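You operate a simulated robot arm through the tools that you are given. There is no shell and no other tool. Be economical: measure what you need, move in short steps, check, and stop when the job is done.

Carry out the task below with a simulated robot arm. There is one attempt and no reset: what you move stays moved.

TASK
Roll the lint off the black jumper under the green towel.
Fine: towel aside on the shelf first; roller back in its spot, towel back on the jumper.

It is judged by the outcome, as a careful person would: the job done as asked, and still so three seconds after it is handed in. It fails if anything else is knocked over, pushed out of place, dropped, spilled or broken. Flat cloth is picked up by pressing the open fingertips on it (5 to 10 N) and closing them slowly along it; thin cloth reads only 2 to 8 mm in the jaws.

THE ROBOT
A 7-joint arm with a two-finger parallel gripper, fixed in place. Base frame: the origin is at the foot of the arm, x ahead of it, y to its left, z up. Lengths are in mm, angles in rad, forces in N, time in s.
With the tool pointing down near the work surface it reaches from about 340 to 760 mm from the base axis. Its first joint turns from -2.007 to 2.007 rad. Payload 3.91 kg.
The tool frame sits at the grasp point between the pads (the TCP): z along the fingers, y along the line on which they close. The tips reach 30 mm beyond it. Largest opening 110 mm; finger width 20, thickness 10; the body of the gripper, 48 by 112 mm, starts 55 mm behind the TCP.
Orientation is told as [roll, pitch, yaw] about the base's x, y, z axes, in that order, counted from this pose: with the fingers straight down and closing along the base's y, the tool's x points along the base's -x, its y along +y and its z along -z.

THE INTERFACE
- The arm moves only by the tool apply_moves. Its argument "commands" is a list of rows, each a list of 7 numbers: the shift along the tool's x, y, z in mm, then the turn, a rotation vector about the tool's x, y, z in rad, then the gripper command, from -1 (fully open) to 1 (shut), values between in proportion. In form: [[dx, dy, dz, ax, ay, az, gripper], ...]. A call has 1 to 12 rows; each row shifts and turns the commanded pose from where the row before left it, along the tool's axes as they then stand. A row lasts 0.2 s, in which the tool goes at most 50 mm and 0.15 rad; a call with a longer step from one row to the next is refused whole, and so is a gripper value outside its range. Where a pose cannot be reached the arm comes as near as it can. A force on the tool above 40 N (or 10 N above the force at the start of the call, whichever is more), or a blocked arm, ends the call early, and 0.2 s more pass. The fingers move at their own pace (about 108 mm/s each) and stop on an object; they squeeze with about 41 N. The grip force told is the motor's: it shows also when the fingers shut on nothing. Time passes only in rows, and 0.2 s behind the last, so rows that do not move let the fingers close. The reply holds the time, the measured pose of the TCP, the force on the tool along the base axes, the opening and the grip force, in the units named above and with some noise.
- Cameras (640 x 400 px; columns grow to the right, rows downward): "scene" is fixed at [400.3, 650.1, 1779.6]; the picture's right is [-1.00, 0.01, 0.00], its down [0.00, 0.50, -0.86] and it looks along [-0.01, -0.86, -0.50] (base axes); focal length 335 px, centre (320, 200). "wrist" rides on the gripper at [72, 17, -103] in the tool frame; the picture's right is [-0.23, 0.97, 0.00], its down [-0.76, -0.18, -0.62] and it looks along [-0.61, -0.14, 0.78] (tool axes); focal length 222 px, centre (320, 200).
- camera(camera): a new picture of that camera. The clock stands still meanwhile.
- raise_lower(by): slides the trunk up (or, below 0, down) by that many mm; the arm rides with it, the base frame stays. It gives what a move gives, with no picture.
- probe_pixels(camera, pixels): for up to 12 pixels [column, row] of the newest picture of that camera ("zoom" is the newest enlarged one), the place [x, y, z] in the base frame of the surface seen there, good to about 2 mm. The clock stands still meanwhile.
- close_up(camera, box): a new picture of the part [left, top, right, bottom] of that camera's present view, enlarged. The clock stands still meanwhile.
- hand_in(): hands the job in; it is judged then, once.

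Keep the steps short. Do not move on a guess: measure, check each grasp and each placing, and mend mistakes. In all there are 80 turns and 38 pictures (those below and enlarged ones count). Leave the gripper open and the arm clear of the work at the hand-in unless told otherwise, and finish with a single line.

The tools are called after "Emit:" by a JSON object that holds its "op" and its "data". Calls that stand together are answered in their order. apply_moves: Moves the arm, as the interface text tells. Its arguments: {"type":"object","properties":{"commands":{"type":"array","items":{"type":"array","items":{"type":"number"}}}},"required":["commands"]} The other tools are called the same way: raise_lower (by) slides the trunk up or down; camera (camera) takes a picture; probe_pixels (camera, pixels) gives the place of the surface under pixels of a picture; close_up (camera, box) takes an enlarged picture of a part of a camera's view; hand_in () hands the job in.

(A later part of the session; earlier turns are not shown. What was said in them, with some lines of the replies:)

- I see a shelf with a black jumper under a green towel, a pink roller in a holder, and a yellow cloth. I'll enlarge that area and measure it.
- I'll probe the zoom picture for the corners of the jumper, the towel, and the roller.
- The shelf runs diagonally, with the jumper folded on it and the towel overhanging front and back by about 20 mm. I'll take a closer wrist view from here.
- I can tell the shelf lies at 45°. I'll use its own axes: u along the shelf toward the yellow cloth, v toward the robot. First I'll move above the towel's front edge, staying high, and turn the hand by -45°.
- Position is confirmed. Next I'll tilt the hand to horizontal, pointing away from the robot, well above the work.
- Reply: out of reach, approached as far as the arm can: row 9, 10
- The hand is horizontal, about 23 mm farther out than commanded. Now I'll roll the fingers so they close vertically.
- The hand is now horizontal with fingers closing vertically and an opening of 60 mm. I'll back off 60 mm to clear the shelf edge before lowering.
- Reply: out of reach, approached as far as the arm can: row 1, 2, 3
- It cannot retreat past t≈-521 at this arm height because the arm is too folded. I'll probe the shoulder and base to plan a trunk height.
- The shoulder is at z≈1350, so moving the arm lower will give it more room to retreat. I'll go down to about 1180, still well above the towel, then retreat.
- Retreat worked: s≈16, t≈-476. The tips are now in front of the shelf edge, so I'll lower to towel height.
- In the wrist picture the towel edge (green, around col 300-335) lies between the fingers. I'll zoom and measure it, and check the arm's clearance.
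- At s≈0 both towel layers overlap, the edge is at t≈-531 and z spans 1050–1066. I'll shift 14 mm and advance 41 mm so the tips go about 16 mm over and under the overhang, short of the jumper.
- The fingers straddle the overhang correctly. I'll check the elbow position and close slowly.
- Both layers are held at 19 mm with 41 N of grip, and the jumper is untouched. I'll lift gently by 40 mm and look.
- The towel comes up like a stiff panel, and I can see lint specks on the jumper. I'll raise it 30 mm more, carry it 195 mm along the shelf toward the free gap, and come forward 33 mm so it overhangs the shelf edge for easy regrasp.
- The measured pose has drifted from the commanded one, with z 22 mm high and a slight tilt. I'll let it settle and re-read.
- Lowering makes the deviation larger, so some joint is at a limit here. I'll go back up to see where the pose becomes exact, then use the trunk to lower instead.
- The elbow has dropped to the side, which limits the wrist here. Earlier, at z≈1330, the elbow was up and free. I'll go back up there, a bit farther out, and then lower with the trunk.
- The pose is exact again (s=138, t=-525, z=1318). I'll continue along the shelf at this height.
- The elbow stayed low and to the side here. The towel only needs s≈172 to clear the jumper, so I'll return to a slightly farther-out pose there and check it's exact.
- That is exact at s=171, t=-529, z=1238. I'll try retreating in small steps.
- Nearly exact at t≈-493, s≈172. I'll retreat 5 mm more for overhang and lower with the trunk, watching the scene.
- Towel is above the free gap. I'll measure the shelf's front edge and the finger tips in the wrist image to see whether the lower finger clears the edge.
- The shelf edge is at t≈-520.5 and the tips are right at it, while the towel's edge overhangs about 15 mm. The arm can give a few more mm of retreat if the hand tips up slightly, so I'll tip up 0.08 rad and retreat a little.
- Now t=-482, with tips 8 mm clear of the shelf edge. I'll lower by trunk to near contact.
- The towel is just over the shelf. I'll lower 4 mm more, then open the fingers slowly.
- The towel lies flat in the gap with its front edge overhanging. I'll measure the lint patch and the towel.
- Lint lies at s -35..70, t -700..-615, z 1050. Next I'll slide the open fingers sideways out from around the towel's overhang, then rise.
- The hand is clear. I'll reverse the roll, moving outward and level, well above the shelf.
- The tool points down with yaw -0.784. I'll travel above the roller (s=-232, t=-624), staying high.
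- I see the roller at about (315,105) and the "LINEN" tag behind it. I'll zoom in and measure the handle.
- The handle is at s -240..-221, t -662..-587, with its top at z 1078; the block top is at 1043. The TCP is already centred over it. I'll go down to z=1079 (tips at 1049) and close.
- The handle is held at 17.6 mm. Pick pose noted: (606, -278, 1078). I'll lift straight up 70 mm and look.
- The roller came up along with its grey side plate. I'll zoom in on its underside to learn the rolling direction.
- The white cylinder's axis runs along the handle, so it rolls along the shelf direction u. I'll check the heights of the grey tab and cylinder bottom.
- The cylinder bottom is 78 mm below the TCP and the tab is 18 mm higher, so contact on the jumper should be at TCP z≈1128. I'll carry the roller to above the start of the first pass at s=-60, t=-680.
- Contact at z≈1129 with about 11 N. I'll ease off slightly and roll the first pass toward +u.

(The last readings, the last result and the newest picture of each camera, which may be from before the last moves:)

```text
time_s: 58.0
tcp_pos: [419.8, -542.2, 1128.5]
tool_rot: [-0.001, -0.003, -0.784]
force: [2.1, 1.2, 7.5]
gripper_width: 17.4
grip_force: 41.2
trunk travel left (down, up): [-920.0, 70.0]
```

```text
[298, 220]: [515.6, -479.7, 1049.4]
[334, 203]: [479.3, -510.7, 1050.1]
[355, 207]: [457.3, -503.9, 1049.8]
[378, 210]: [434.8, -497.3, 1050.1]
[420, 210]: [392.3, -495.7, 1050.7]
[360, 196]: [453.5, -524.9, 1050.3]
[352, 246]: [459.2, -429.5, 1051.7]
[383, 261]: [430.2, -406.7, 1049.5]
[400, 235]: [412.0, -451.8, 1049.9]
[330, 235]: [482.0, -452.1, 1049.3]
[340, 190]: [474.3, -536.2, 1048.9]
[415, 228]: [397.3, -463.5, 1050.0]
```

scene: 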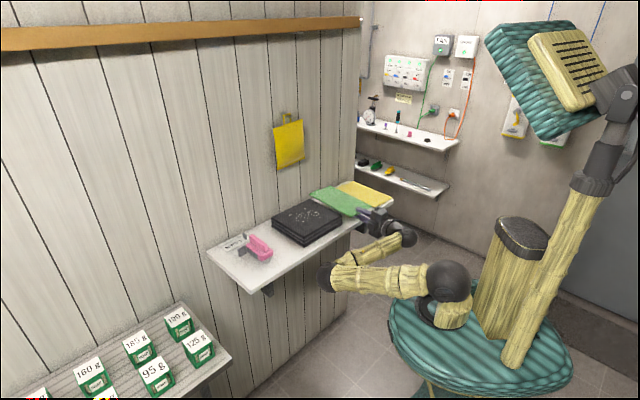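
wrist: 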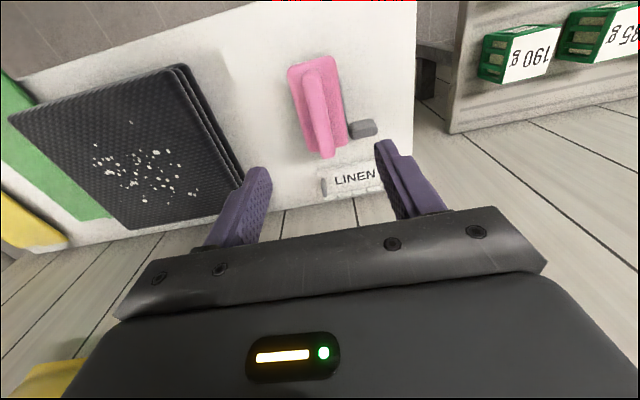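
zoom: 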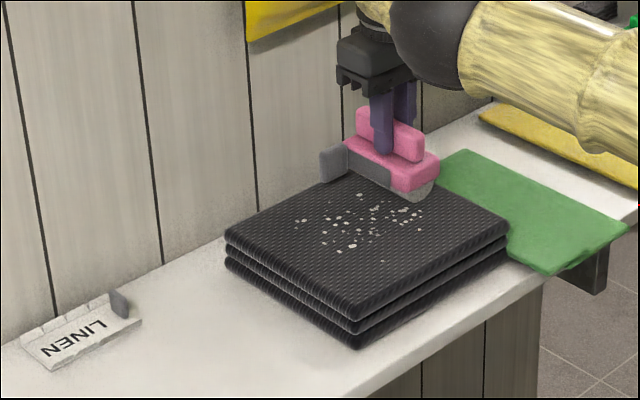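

Specks around t≈-695 remain within the rolled band. I'll zoom in to see if any came off and how the roller sits.

Emit:
{"op": "close_up", "data": {"camera": "scene", "box": [280, 188, 344, 228]}}

```text
10.00 times, centred on (312, 208) of scene
```

zoom: 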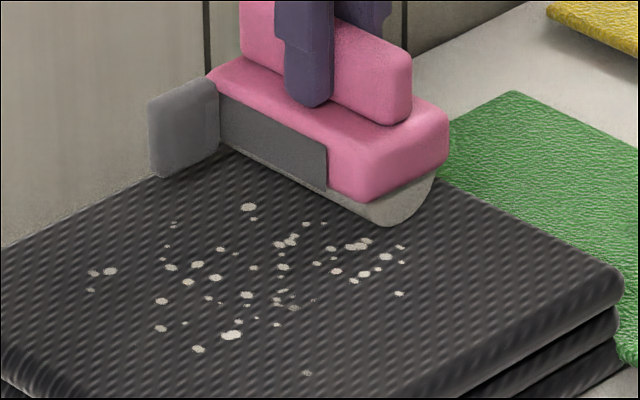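

No clear change from this pass. I'll roll back in the other direction, pressing a bit more firmly, and compare.

Emit:
{"op": "apply_moves", "data": {"commands": [[0, 0, 1, 0, 0, 0, 1], [0, 10, 0, 0, 0, 0, 1], [0, 14, 0, 0, 0, 0, 1], [0, 14, 0, 0, 0, 0, 1], [0, 14, 0, 0, 0, 0, 1], [0, 14, 0, 0, 0, 0, 1], [0, 14, 0, 0, 0, 0, 1], [0, 14, 0, 0, 0, 0, 1], [0, 14, 0, 0, 0, 0, 1], [0, 14, 0, 0, 0, 0, 1], [0, 14, 0, 0, 0, 0, 1], [0, 10, 0, 0, 0, 0, 1]]}}

Emit:
{"op": "close_up", "data": {"camera": "scene", "box": [270, 188, 350, 238]}}

```text
time_s: 60.5
tcp_pos: [520.7, -438.2, 1127.1]
tool_rot: [0.001, -0.003, -0.785]
force: [-6.9, -7.7, 23.2]
gripper_width: 17.6
grip_force: 41.4
trunk travel left (down, up): [-920.0, 70.0]
```

```text
8.00 times, centred on (310, 213) of scene
```

zoom: 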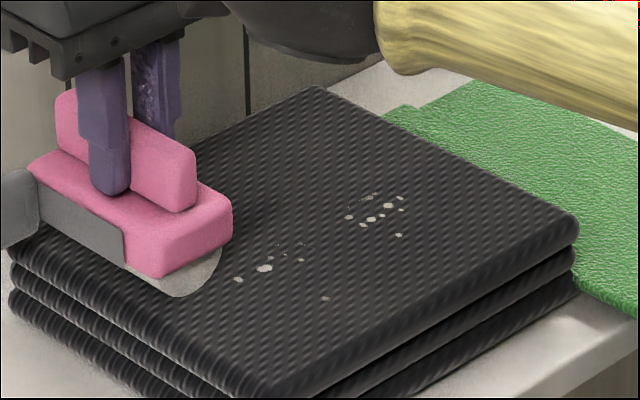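

The return pass removed all specks in the back half. I'll lift, shift 48 mm forward to t≈-631, and roll the front half at slightly lower force.

Emit:
{"op": "apply_moves", "data": {"commands": [[0, 0, -10, 0, 0, 0, 1], [24, 0, 0, 0, 0, 0, 1], [24, 0, 0, 0, 0, 0, 1], [0, 0, 5, 0, 0, 0, 1], [0, 0, 5, 0, 0, 0, 1], [0, 0, 0, 0, 0, 0, 1]]}}

Emit:
{"op": "apply_moves", "data": {"commands": [[0, -10, 0, 0, 0, 0, 1], [0, -14, 0, 0, 0, 0, 1], [0, -14, 0, 0, 0, 0, 1], [0, -14, 0, 0, 0, 0, 1], [0, -14, 0, 0, 0, 0, 1], [0, -14, 0, 0, 0, 0, 1], [0, -14, 0, 0, 0, 0, 1], [0, -14, 0, 0, 0, 0, 1], [0, -14, 0, 0, 0, 0, 1], [0, -14, 0, 0, 0, 0, 1], [0, -10, 0, 0, 0, 0, 1], [0, 0, 0, 0, 0, 0, 1]]}}

Emit:
{"op": "apply_moves", "data": {"commands": [[0, 10, 0, 0, 0, 0, 1], [0, 14, 0, 0, 0, 0, 1], [0, 14, 0, 0, 0, 0, 1], [0, 14, 0, 0, 0, 0, 1], [0, 14, 0, 0, 0, 0, 1], [0, 14, 0, 0, 0, 0, 1], [0, 14, 0, 0, 0, 0, 1], [0, 14, 0, 0, 0, 0, 1], [0, 14, 0, 0, 0, 0, 1], [0, 14, 0, 0, 0, 0, 1], [0, 10, 0, 0, 0, 0, 1]]}}

Emit:
{"op": "close_up", "data": {"camera": "scene", "box": [270, 188, 350, 238]}}

```text
time_s: 62.0
tcp_pos: [488.4, -405.5, 1127.5]
tool_rot: [0.001, -0.004, -0.784]
force: [0.6, -1.5, 13.4]
gripper_width: 17.6
grip_force: 41.3
trunk travel left (down, up): [-920.0, 70.0]
```

```text
time_s: 64.5
tcp_pos: [384.8, -505.5, 1128.1]
tool_rot: [-0.003, -0.004, -0.782]
force: [8.5, 7.8, 24.7]
gripper_width: 17.4
grip_force: 40.8
trunk travel left (down, up): [-920.0, 70.0]
```

```text
time_s: 67.0
tcp_pos: [486.8, -404.6, 1127.6]
tool_rot: [0.0, -0.004, -0.785]
force: [-7.0, -5.6, 21.1]
gripper_width: 17.4
grip_force: 41.1
trunk travel left (down, up): [-920.0, 70.0]
```

```text
8.00 times, centred on (310, 213) of scene
```

zoom: 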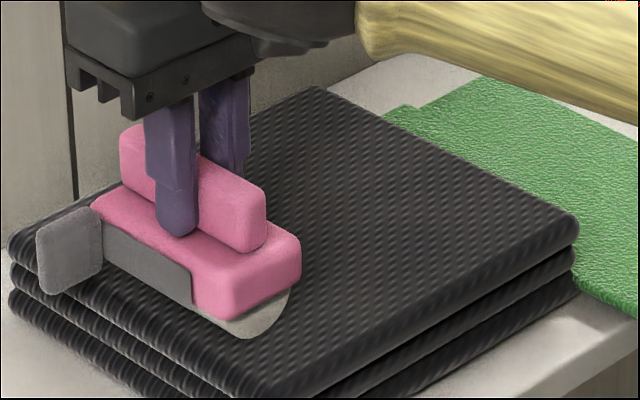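

The jumper looks clean. I'll lift and carry the roller back to above its spot, then correct the position from the reading.

Emit:
{"op": "apply_moves", "data": {"commands": [[0, 0, -12, 0, 0, 0, 1], [0, 0, -24, 0, 0, 0, 1], [1, 29, 0, 0, 0, 0, 1], [1, 29, 0, 0, 0, 0, 1], [1, 29, 0, 0, 0, 0, 1], [1, 29, 0, 0, 0, 0, 1], [1, 29, 0, 0, 0, 0, 1], [0, 29, 0, 0, 0, 0, 1], [0, 0, 20, 0, 0, 0, 1], [0, 0, 20, 0, 0, 0, 1], [0, 0, 20, 0, 0, 0, 1], [0, 0, 0, 0, 0, 0, 1]]}}

```text
time_s: 69.5
tcp_pos: [606.2, -278.3, 1101.7]
tool_rot: [0.001, -0.001, -0.785]
force: [-0.1, -0.2, -1.7]
gripper_width: 17.4
grip_force: 40.5
trunk travel left (down, up): [-920.0, 70.0]
```

That is within 0.5 mm of the pick position. I'll lower to z=1078 and check the contact.

Emit:
{"op": "apply_moves", "data": {"commands": [[0, 0, 10, 0, 0, 0, 1], [0, 0, 8, 0, 0, 0, 1], [0, 0, 4, 0, 0, 0, 1], [0, 0, 1, 0, 0, 0, 1], [0, 0, 0, 0, 0, 0, 1]]}}

```text
time_s: 70.8
tcp_pos: [608.8, -278.8, 1078.6]
tool_rot: [-0.001, -0.001, -0.786]
force: [-0.3, 0.2, -2.1]
gripper_width: 17.5
grip_force: 41.0
trunk travel left (down, up): [-920.0, 70.0]
```

Emit:
{"op": "apply_moves", "data": {"commands": [[0, 0, 0.8, 0, 0, 0, 1], [0, 0, 0, 0, 0, 0, 1]]}}

```text
time_s: 71.3
tcp_pos: [606.9, -278.6, 1078.7]
tool_rot: [0.0, -0.001, -0.784]
force: [0.6, 0.3, -1.1]
gripper_width: 17.5
grip_force: 40.7
trunk travel left (down, up): [-920.0, 70.0]
```

Emit:
{"op": "apply_moves", "data": {"commands": [[0, 0, 0.8, 0, 0, 0, 1], [0, 0, 0, 0, 0, 0, 1]]}}

```text
time_s: 72.0
tcp_pos: [607.6, -278.1, 1077.5]
tool_rot: [0.001, -0.002, -0.785]
force: [-0.4, -0.3, -0.3]
gripper_width: 17.9
grip_force: 40.3
trunk travel left (down, up): [-920.0, 70.0]
```

Light contact and the weight is off the tool. I'll open slowly and rise.

Emit:
{"op": "apply_moves", "data": {"commands": [[0, 0, 0, 0, 0, 0, 0.6], [0, 0, 0, 0, 0, 0, 0.3], [0, 0, 0, 0, 0, 0, 0], [0, 0, 0, 0, 0, 0, 0], [0, 0, -20, 0, 0, 0, 0], [0, 0, -40, 0, 0, 0, 0], [0, 0, -40, 0, 0, 0, 0], [0, 0, -40, 0, 0, 0, 0], [0, 0, -40, 0, 0, 0, 0], [0, 0, 0, 0, 0, 0, 0]]}}

Emit:
{"op": "close_up", "data": {"camera": "scene", "box": [200, 170, 400, 295]}}

```text
time_s: 74.2
tcp_pos: [608.4, -279.0, 1257.5]
tool_rot: [0.0, -0.001, -0.784]
force: [0.3, -0.1, -0.3]
gripper_width: 54.9
grip_force: 0.0
trunk travel left (down, up): [-920.0, 70.0]
```

```text
3.20 times, centred on (300, 232) of scene
```

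zoom: 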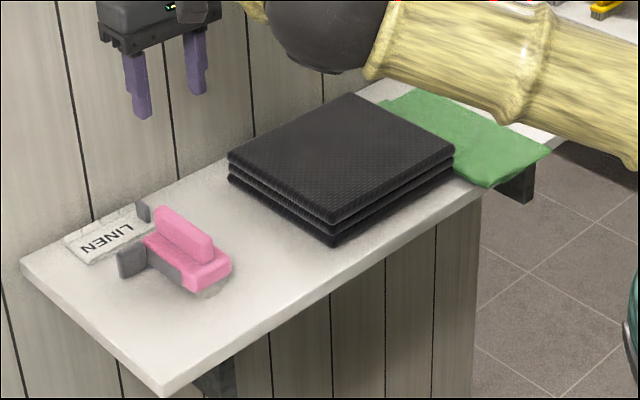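

The jumper is completely clean. The roller looks a few mm shifted, so I'll measure it against the earlier points.

Emit:
{"op": "probe_pixels", "data": {"camera": "zoom", "pixels": [[161, 210], [206, 240], [185, 265], [227, 262], [201, 285], [125, 260], [180, 240], [232, 153], [333, 222], [452, 148], [350, 96], [233, 262]]}}

Emit:
{"op": "close_up", "data": {"camera": "wrist", "box": [256, 40, 416, 205]}}

```text
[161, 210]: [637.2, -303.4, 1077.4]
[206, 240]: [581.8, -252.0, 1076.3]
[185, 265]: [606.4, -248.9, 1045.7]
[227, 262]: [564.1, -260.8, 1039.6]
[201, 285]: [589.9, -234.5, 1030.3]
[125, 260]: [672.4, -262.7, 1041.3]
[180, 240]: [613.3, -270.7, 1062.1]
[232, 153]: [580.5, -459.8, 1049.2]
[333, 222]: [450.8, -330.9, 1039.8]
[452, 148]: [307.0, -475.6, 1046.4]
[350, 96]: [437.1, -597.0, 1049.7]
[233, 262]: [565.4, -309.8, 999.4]
```

```text
2.42 times, centred on (336, 122) of wrist
```

zoom: 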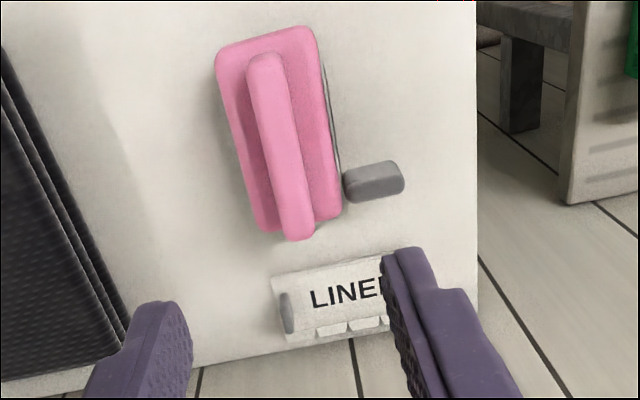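

The roller is about 4 mm from its original place with the same orientation, and the jumper has not moved. That's good. Now I'll go back for the towel, travelling high to s=58, t=-530.

Emit:
{"op": "apply_moves", "data": {"commands": [[14, -41, 0, 0, 0, 0, 0], [14, -42, 0, 0, 0, 0, 0], [14, -42, 0, 0, 0, 0, 0], [14, -42, 0, 0, 0, 0, 0], [14, -42, 0, 0, 0, 0, 0], [14, -41, 0, 0, 0, 0, 0], [14, -41, 0, 0, 0, 0, 0], [0, 0, 0, 0, 0, 0, 0]]}}

Emit:
{"op": "apply_moves", "data": {"commands": [[0, 0, 0, 0, -0.1428, 0, 0], [0, 0, 0, 0, -0.1428, 0, 0], [0, 0, 0, 0, -0.1428, 0, 0], [0, 0, 0, 0, -0.1428, 0, 0], [0, 0, 0, 0, -0.1428, 0, 0], [0, 0, 0, 0, -0.1428, 0, 0], [0, 0, 0, 0, -0.1428, 0, 0], [0, 0, 0, 0, -0.1428, 0, 0], [0, 0, 0, 0, -0.1428, 0, 0], [0, 0, 0, 0, -0.1428, 0, 0], [0, 0, 0, 0, -0.1428, 0, 0], [0, 0, 0, 0, 0, 0, 0]]}}

Emit:
{"op": "apply_moves", "data": {"commands": [[0, 0, 0, 0, 0, -0.1428, 0], [0, 0, 0, 0, 0, -0.1428, 0], [0, 0, 0, 0, 0, -0.1428, 0], [0, 0, 0, 0, 0, -0.1428, 0], [0, 0, 0, 0, 0, -0.1428, 0], [0, 0, 0, 0, 0, -0.1428, 0], [0, 0, 0, 0, 0, -0.1428, 0], [0, 0, 0, 0, 0, -0.1428, 0], [0, 0, 0, 0, 0, -0.1428, 0], [0, 0, 0, 0, 0, -0.1428, 0], [0, 0, 0, 0, 0, -0.1428, 0], [0, 0, 0, 0, 0, 0, 0]]}}

```text
time_s: 76.0
tcp_pos: [334.4, -414.9, 1257.7]
tool_rot: [0.0, -0.001, -0.783]
force: [0.4, -0.3, 0.0]
gripper_width: 55.1
grip_force: 0.0
trunk travel left (down, up): [-920.0, 70.0]
```

```text
time_s: 78.5
tcp_pos: [331.0, -414.6, 1257.8]
tool_rot: [-2.904, -1.566, 2.12]
force: [0.3, -0.6, 0.0]
gripper_width: 55.0
grip_force: 0.2
trunk travel left (down, up): [-920.0, 70.0]
```

```text
time_s: 81.2
tcp_pos: [332.1, -415.2, 1257.4]
tool_rot: [-1.571, 0.002, 0.785]
force: [0.2, -0.7, -0.3]
gripper_width: 55.0
grip_force: 0.0
trunk travel left (down, up): [-920.0, 70.0]
```

Exact pose. I'll retreat to t≈-468 with s≈90 and the slight tip-up used before, then lower by trunk.

Emit:
{"op": "apply_moves", "data": {"commands": [[10, 0, -10, 0.05, 0, 0, 0], [10, 0, -10, 0.05, 0, 0, 0], [10, 0, -10, 0, 0, 0, 0], [0, 0, -15, 0, 0, 0, 0], [0, 0, -15, 0, 0, 0, 0], [0, 0, 0, 0, 0, 0, 0], [0, 0, 0, 0, 0, 0, 0]]}}

```text
time_s: 82.8
tcp_pos: [270.0, -398.9, 1250.9]
tool_rot: [-1.671, 0.001, 0.789]
force: [0.9, -0.2, 0.3]
gripper_width: 55.2
grip_force: 0.0
out of reach, approached as far as the arm can: row 5
trunk travel left (down, up): [-920.0, 70.0]
```

s=91, t=-473: the tips are in front of the shelf edge and left of the towel. I'll lower by 243 to z≈1008.

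Emit:
{"op": "raise_lower", "data": {"by": -243}}

Emit:
{"op": "camera", "data": {"camera": "wrist"}}

```text
time_s: 85.3
tcp_pos: [269.8, -397.9, 1007.8]
tool_rot: [-1.671, 0.0, 0.788]
force: [0.3, -0.9, -0.3]
gripper_width: 54.9
grip_force: 0.0
trunk travel left (down, up): [-677.0, 313.0]
```

```text
5 pictures are left
```

wrist: 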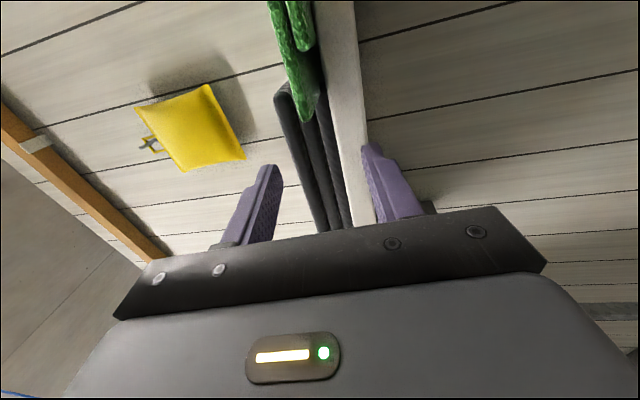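

The towel edge (green, around 275-315 columns, rows 0-120) lies between the fingers' levels. I'll measure it.

Emit:
{"op": "probe_pixels", "data": {"camera": "wrist", "pixels": [[306, 110], [290, 60], [276, 15], [305, 30], [300, 90], [294, 20], [370, 155], [268, 175], [340, 60], [352, 100], [310, 45], [300, 5]]}}

```text
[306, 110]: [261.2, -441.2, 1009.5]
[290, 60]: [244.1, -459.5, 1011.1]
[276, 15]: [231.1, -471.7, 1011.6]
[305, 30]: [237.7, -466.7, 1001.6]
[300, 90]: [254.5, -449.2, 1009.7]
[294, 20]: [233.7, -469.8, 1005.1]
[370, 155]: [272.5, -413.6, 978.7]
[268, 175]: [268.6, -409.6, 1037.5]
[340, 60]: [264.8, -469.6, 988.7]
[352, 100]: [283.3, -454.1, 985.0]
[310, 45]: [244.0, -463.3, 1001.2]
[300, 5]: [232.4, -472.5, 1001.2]
```

The towel edge is at t≈-497, z 1001–1012, overhanging 24 mm. I'll slide +80 mm along with the fingers straddling it, then in 11 mm.

Emit:
{"op": "apply_moves", "data": {"commands": [[16, 0, 0, 0, 0, 0, 0], [16, 0, 0, 0, 0, 0, 0], [16, 0, 0, 0, 0, 0, 0], [16, 0, 0, 0, 0, 0, 0], [16, 0, 0, 0, 0, 0, 0], [0, 0, 6, 0, 0, 0, 0], [0, 0, 5, 0, 0, 0, 0], [0, 0, 0, 0, 0, 0, 0]]}}

```text
time_s: 87.1
tcp_pos: [224.6, -461.9, 1013.9]
tool_rot: [-1.684, -0.002, 0.793]
force: [-0.5, 0.2, -0.2]
gripper_width: 54.5
grip_force: 0.0
trunk travel left (down, up): [-677.0, 313.0]
```

s=168, t=-485, z slightly high. I'll lower 8 mm by trunk and close slowly.

Emit:
{"op": "raise_lower", "data": {"by": -8}}

Emit:
{"op": "apply_moves", "data": {"commands": [[0, 0, 0, 0, 0, 0, 0.3], [0, 0, 0, 0, 0, 0, 0.5], [0, 0, 0, 0, 0, 0, 0.6], [0, 0, 0, 0, 0, 0, 0.7], [0, 0, 0, 0, 0, 0, 0.8], [0, 0, 0, 0, 0, 0, 1], [0, 0, 0, 0, 0, 0, 1], [0, 0, 0, 0, 0, 0, 1]]}}

```text
time_s: 87.6
tcp_pos: [223.9, -462.9, 1005.6]
tool_rot: [-1.682, -0.003, 0.791]
force: [0.4, 0.1, -1.0]
gripper_width: 54.7
grip_force: 0.0
trunk travel left (down, up): [-669.0, 321.0]
```

```text
time_s: 89.4
tcp_pos: [223.0, -463.1, 1006.0]
tool_rot: [-1.684, 0.0, 0.788]
force: [1.8, 3.2, 7.4]
gripper_width: 19.1
grip_force: 40.7
trunk travel left (down, up): [-669.0, 321.0]
```

Held again at 19.1 mm. I'll lift with the trunk and check the grip.

Emit:
{"op": "raise_lower", "data": {"by": 120}}

Emit:
{"op": "camera", "data": {"camera": "scene"}}

```text
time_s: 90.9
tcp_pos: [222.8, -463.7, 1126.2]
tool_rot: [-1.682, -0.003, 0.787]
force: [1.1, 0.9, -1.5]
gripper_width: 19.0
grip_force: 40.5
trunk travel left (down, up): [-789.0, 201.0]
```

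```text
4 pictures are left
```

scene: 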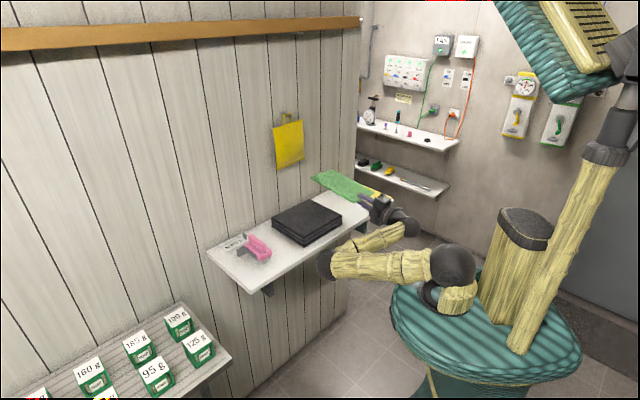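

The towel is lifted cleanly. I'll carry it back over the jumper: 168 mm along -u, 33 mm outward, and level the hand.

Emit:
{"op": "apply_moves", "data": {"commands": [[-10, 0, 5, 0, 0, 0, 1], [-18, 0, 8, 0, 0, 0, 1], [-20, 0, 8, 0, 0, 0, 1], [-20, 0, 6, -0.03, 0, 0, 1], [-20, 0, 6, -0.03, 0, 0, 1], [-20, 0, 0, -0.03, 0, 0, 1], [-20, 0, 0, -0.02, 0, 0, 1], [-20, 0, 0, 0, 0, 0, 1], [-20, 0, 0, 0, 0, 0, 1], [0, 0, 0, 0, 0, 0, 1], [0, 0, 0, 0, 0, 0, 1]]}}

```text
time_s: 93.3
tcp_pos: [364.3, -366.7, 1124.6]
tool_rot: [-1.563, -0.001, 0.787]
force: [-0.9, 0.4, -0.7]
gripper_width: 19.3
grip_force: 41.1
trunk travel left (down, up): [-789.0, 201.0]
```

s=1.7, t=-517, level. I'll move 2 mm outward and lower to z≈1066.

Emit:
{"op": "apply_moves", "data": {"commands": [[0, 8, 2, 0.008, 0, 0, 1], [0, 10, 0, 0, 0, 0, 1], [0, 10, 0, 0, 0, 0, 1], [0, 10, 0, 0, 0, 0, 1], [0, 10, 0, 0, 0, 0, 1], [0, 8, 0, 0, 0, 0, 1], [0, 3, 0, 0, 0, 0, 1], [0, 0, 0, 0, 0, 0, 1]]}}

Emit:
{"op": "close_up", "data": {"camera": "scene", "box": [220, 160, 380, 260]}}

```text
time_s: 95.1
tcp_pos: [366.1, -367.7, 1065.6]
tool_rot: [-1.571, 0.0, 0.786]
force: [0.0, 0.2, -1.5]
gripper_width: 19.1
grip_force: 41.2
trunk travel left (down, up): [-789.0, 201.0]
```

```text
4.00 times, centred on (300, 210) of scene
```

zoom: 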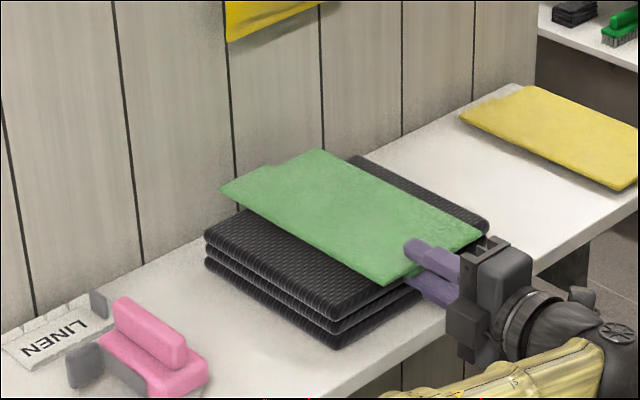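

The towel is aligned over the jumper. I'll lower the last few mm and release slowly.

Emit:
{"op": "apply_moves", "data": {"commands": [[0, 3, 0, 0, 0, 0, 1], [0, 2, 0, 0, 0, 0, 1], [0, 0, 0, 0, 0, 0, 1], [0, 0, 0, 0, 0, 0, 0.6], [0, 0, 0, 0, 0, 0, 0.45], [0, 0, 0, 0, 0, 0, 0.3], [0, 0, 0, 0, 0, 0, 0.1], [0, 0, 0, 0, 0, 0, 0], [0, 0, 0, 0, 0, 0, 0]]}}

Emit:
{"op": "apply_moves", "data": {"commands": [[0, 0, -8, 0, 0, 0, 0], [0, 0, -10, 0, 0, 0, 0], [0, 0, -12, 0, 0, 0, 0], [0, 0, -10, 0, 0, 0, 0], [0, 0, 0, 0, 0, 0, 0], [0, 0, 0, 0, 0, 0, 0]]}}

```text
time_s: 97.1
tcp_pos: [364.2, -368.7, 1059.8]
tool_rot: [-1.572, 0.0, 0.786]
force: [-0.7, 0.0, 0.0]
gripper_width: 55.1
grip_force: 0.0
trunk travel left (down, up): [-789.0, 201.0]
```

```text
time_s: 98.5
tcp_pos: [339.8, -345.1, 1056.1]
tool_rot: [-1.57, 0.0, 0.787]
force: [-0.5, 0.1, 0.3]
gripper_width: 55.1
grip_force: 0.2
out of reach, approached as far as the arm can: row 4
trunk travel left (down, up): [-789.0, 201.0]
```

The fingers have withdrawn clear of the towel (tips at t≈-514, edge at -531). I'll open fully after rising 200 mm and check everything.

Emit:
{"op": "raise_lower", "data": {"by": 195}}

Emit:
{"op": "apply_moves", "data": {"commands": [[0, 0, 0, 0, 0, 0, -1], [0, 0, 0, 0, 0, 0, -1], [0, 0, 0, 0, 0, 0, -1]]}}

Emit:
{"op": "close_up", "data": {"camera": "scene", "box": [200, 170, 400, 295]}}

```text
time_s: 100.7
tcp_pos: [339.6, -344.2, 1252.3]
tool_rot: [-1.571, 0.001, 0.787]
force: [0.5, -0.7, -0.4]
gripper_width: 54.8
grip_force: 0.1
trunk travel left (down, up): [-984.0, 6.0]
```

```text
time_s: 101.5
tcp_pos: [339.8, -345.0, 1252.3]
tool_rot: [-1.572, -0.001, 0.785]
force: [-0.3, -0.6, 0.1]
gripper_width: 109.9
grip_force: 0.1
trunk travel left (down, up): [-984.0, 6.0]
```

```text
3.20 times, centred on (300, 232) of scene
```

zoom: 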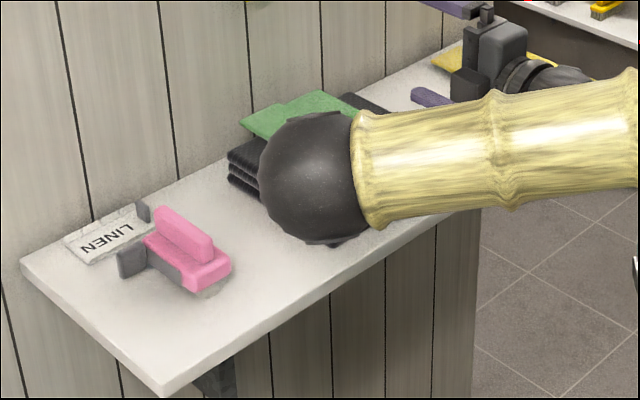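

The elbow blocks the scene view, so I'll check the towel with the wrist camera.

Emit:
{"op": "camera", "data": {"camera": "wrist"}}

Emit:
{"op": "probe_pixels", "data": {"camera": "zoom", "pixels": [[244, 122], [290, 105], [320, 95], [340, 105], [305, 115]]}}

```text
1 pictures are left
```

wrist: 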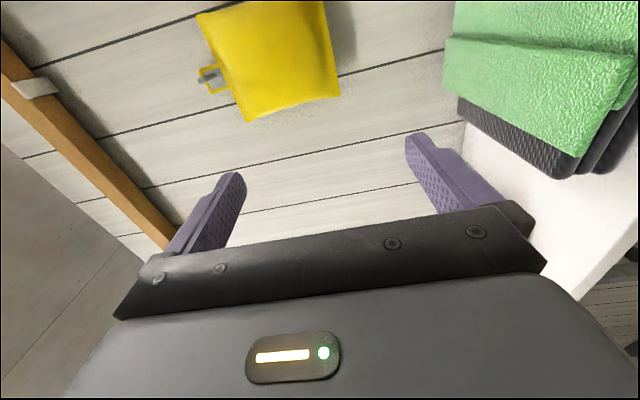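

```text
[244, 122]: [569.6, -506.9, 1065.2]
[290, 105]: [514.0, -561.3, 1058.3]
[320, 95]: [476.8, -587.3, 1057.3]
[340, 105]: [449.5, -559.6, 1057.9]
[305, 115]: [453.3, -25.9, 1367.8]
```

The towel lies flat on the jumper within about 1 mm of its original place. The roller is back at its spot, and the arm is clear with the gripper open. I'll hand in.

Emit:
{"op": "hand_in", "data": {}}

```text
The job is handed in.
```

Lint rolled off the black jumper, roller back in its spot (about 4 mm from where it started), and green towel back on the jumper.
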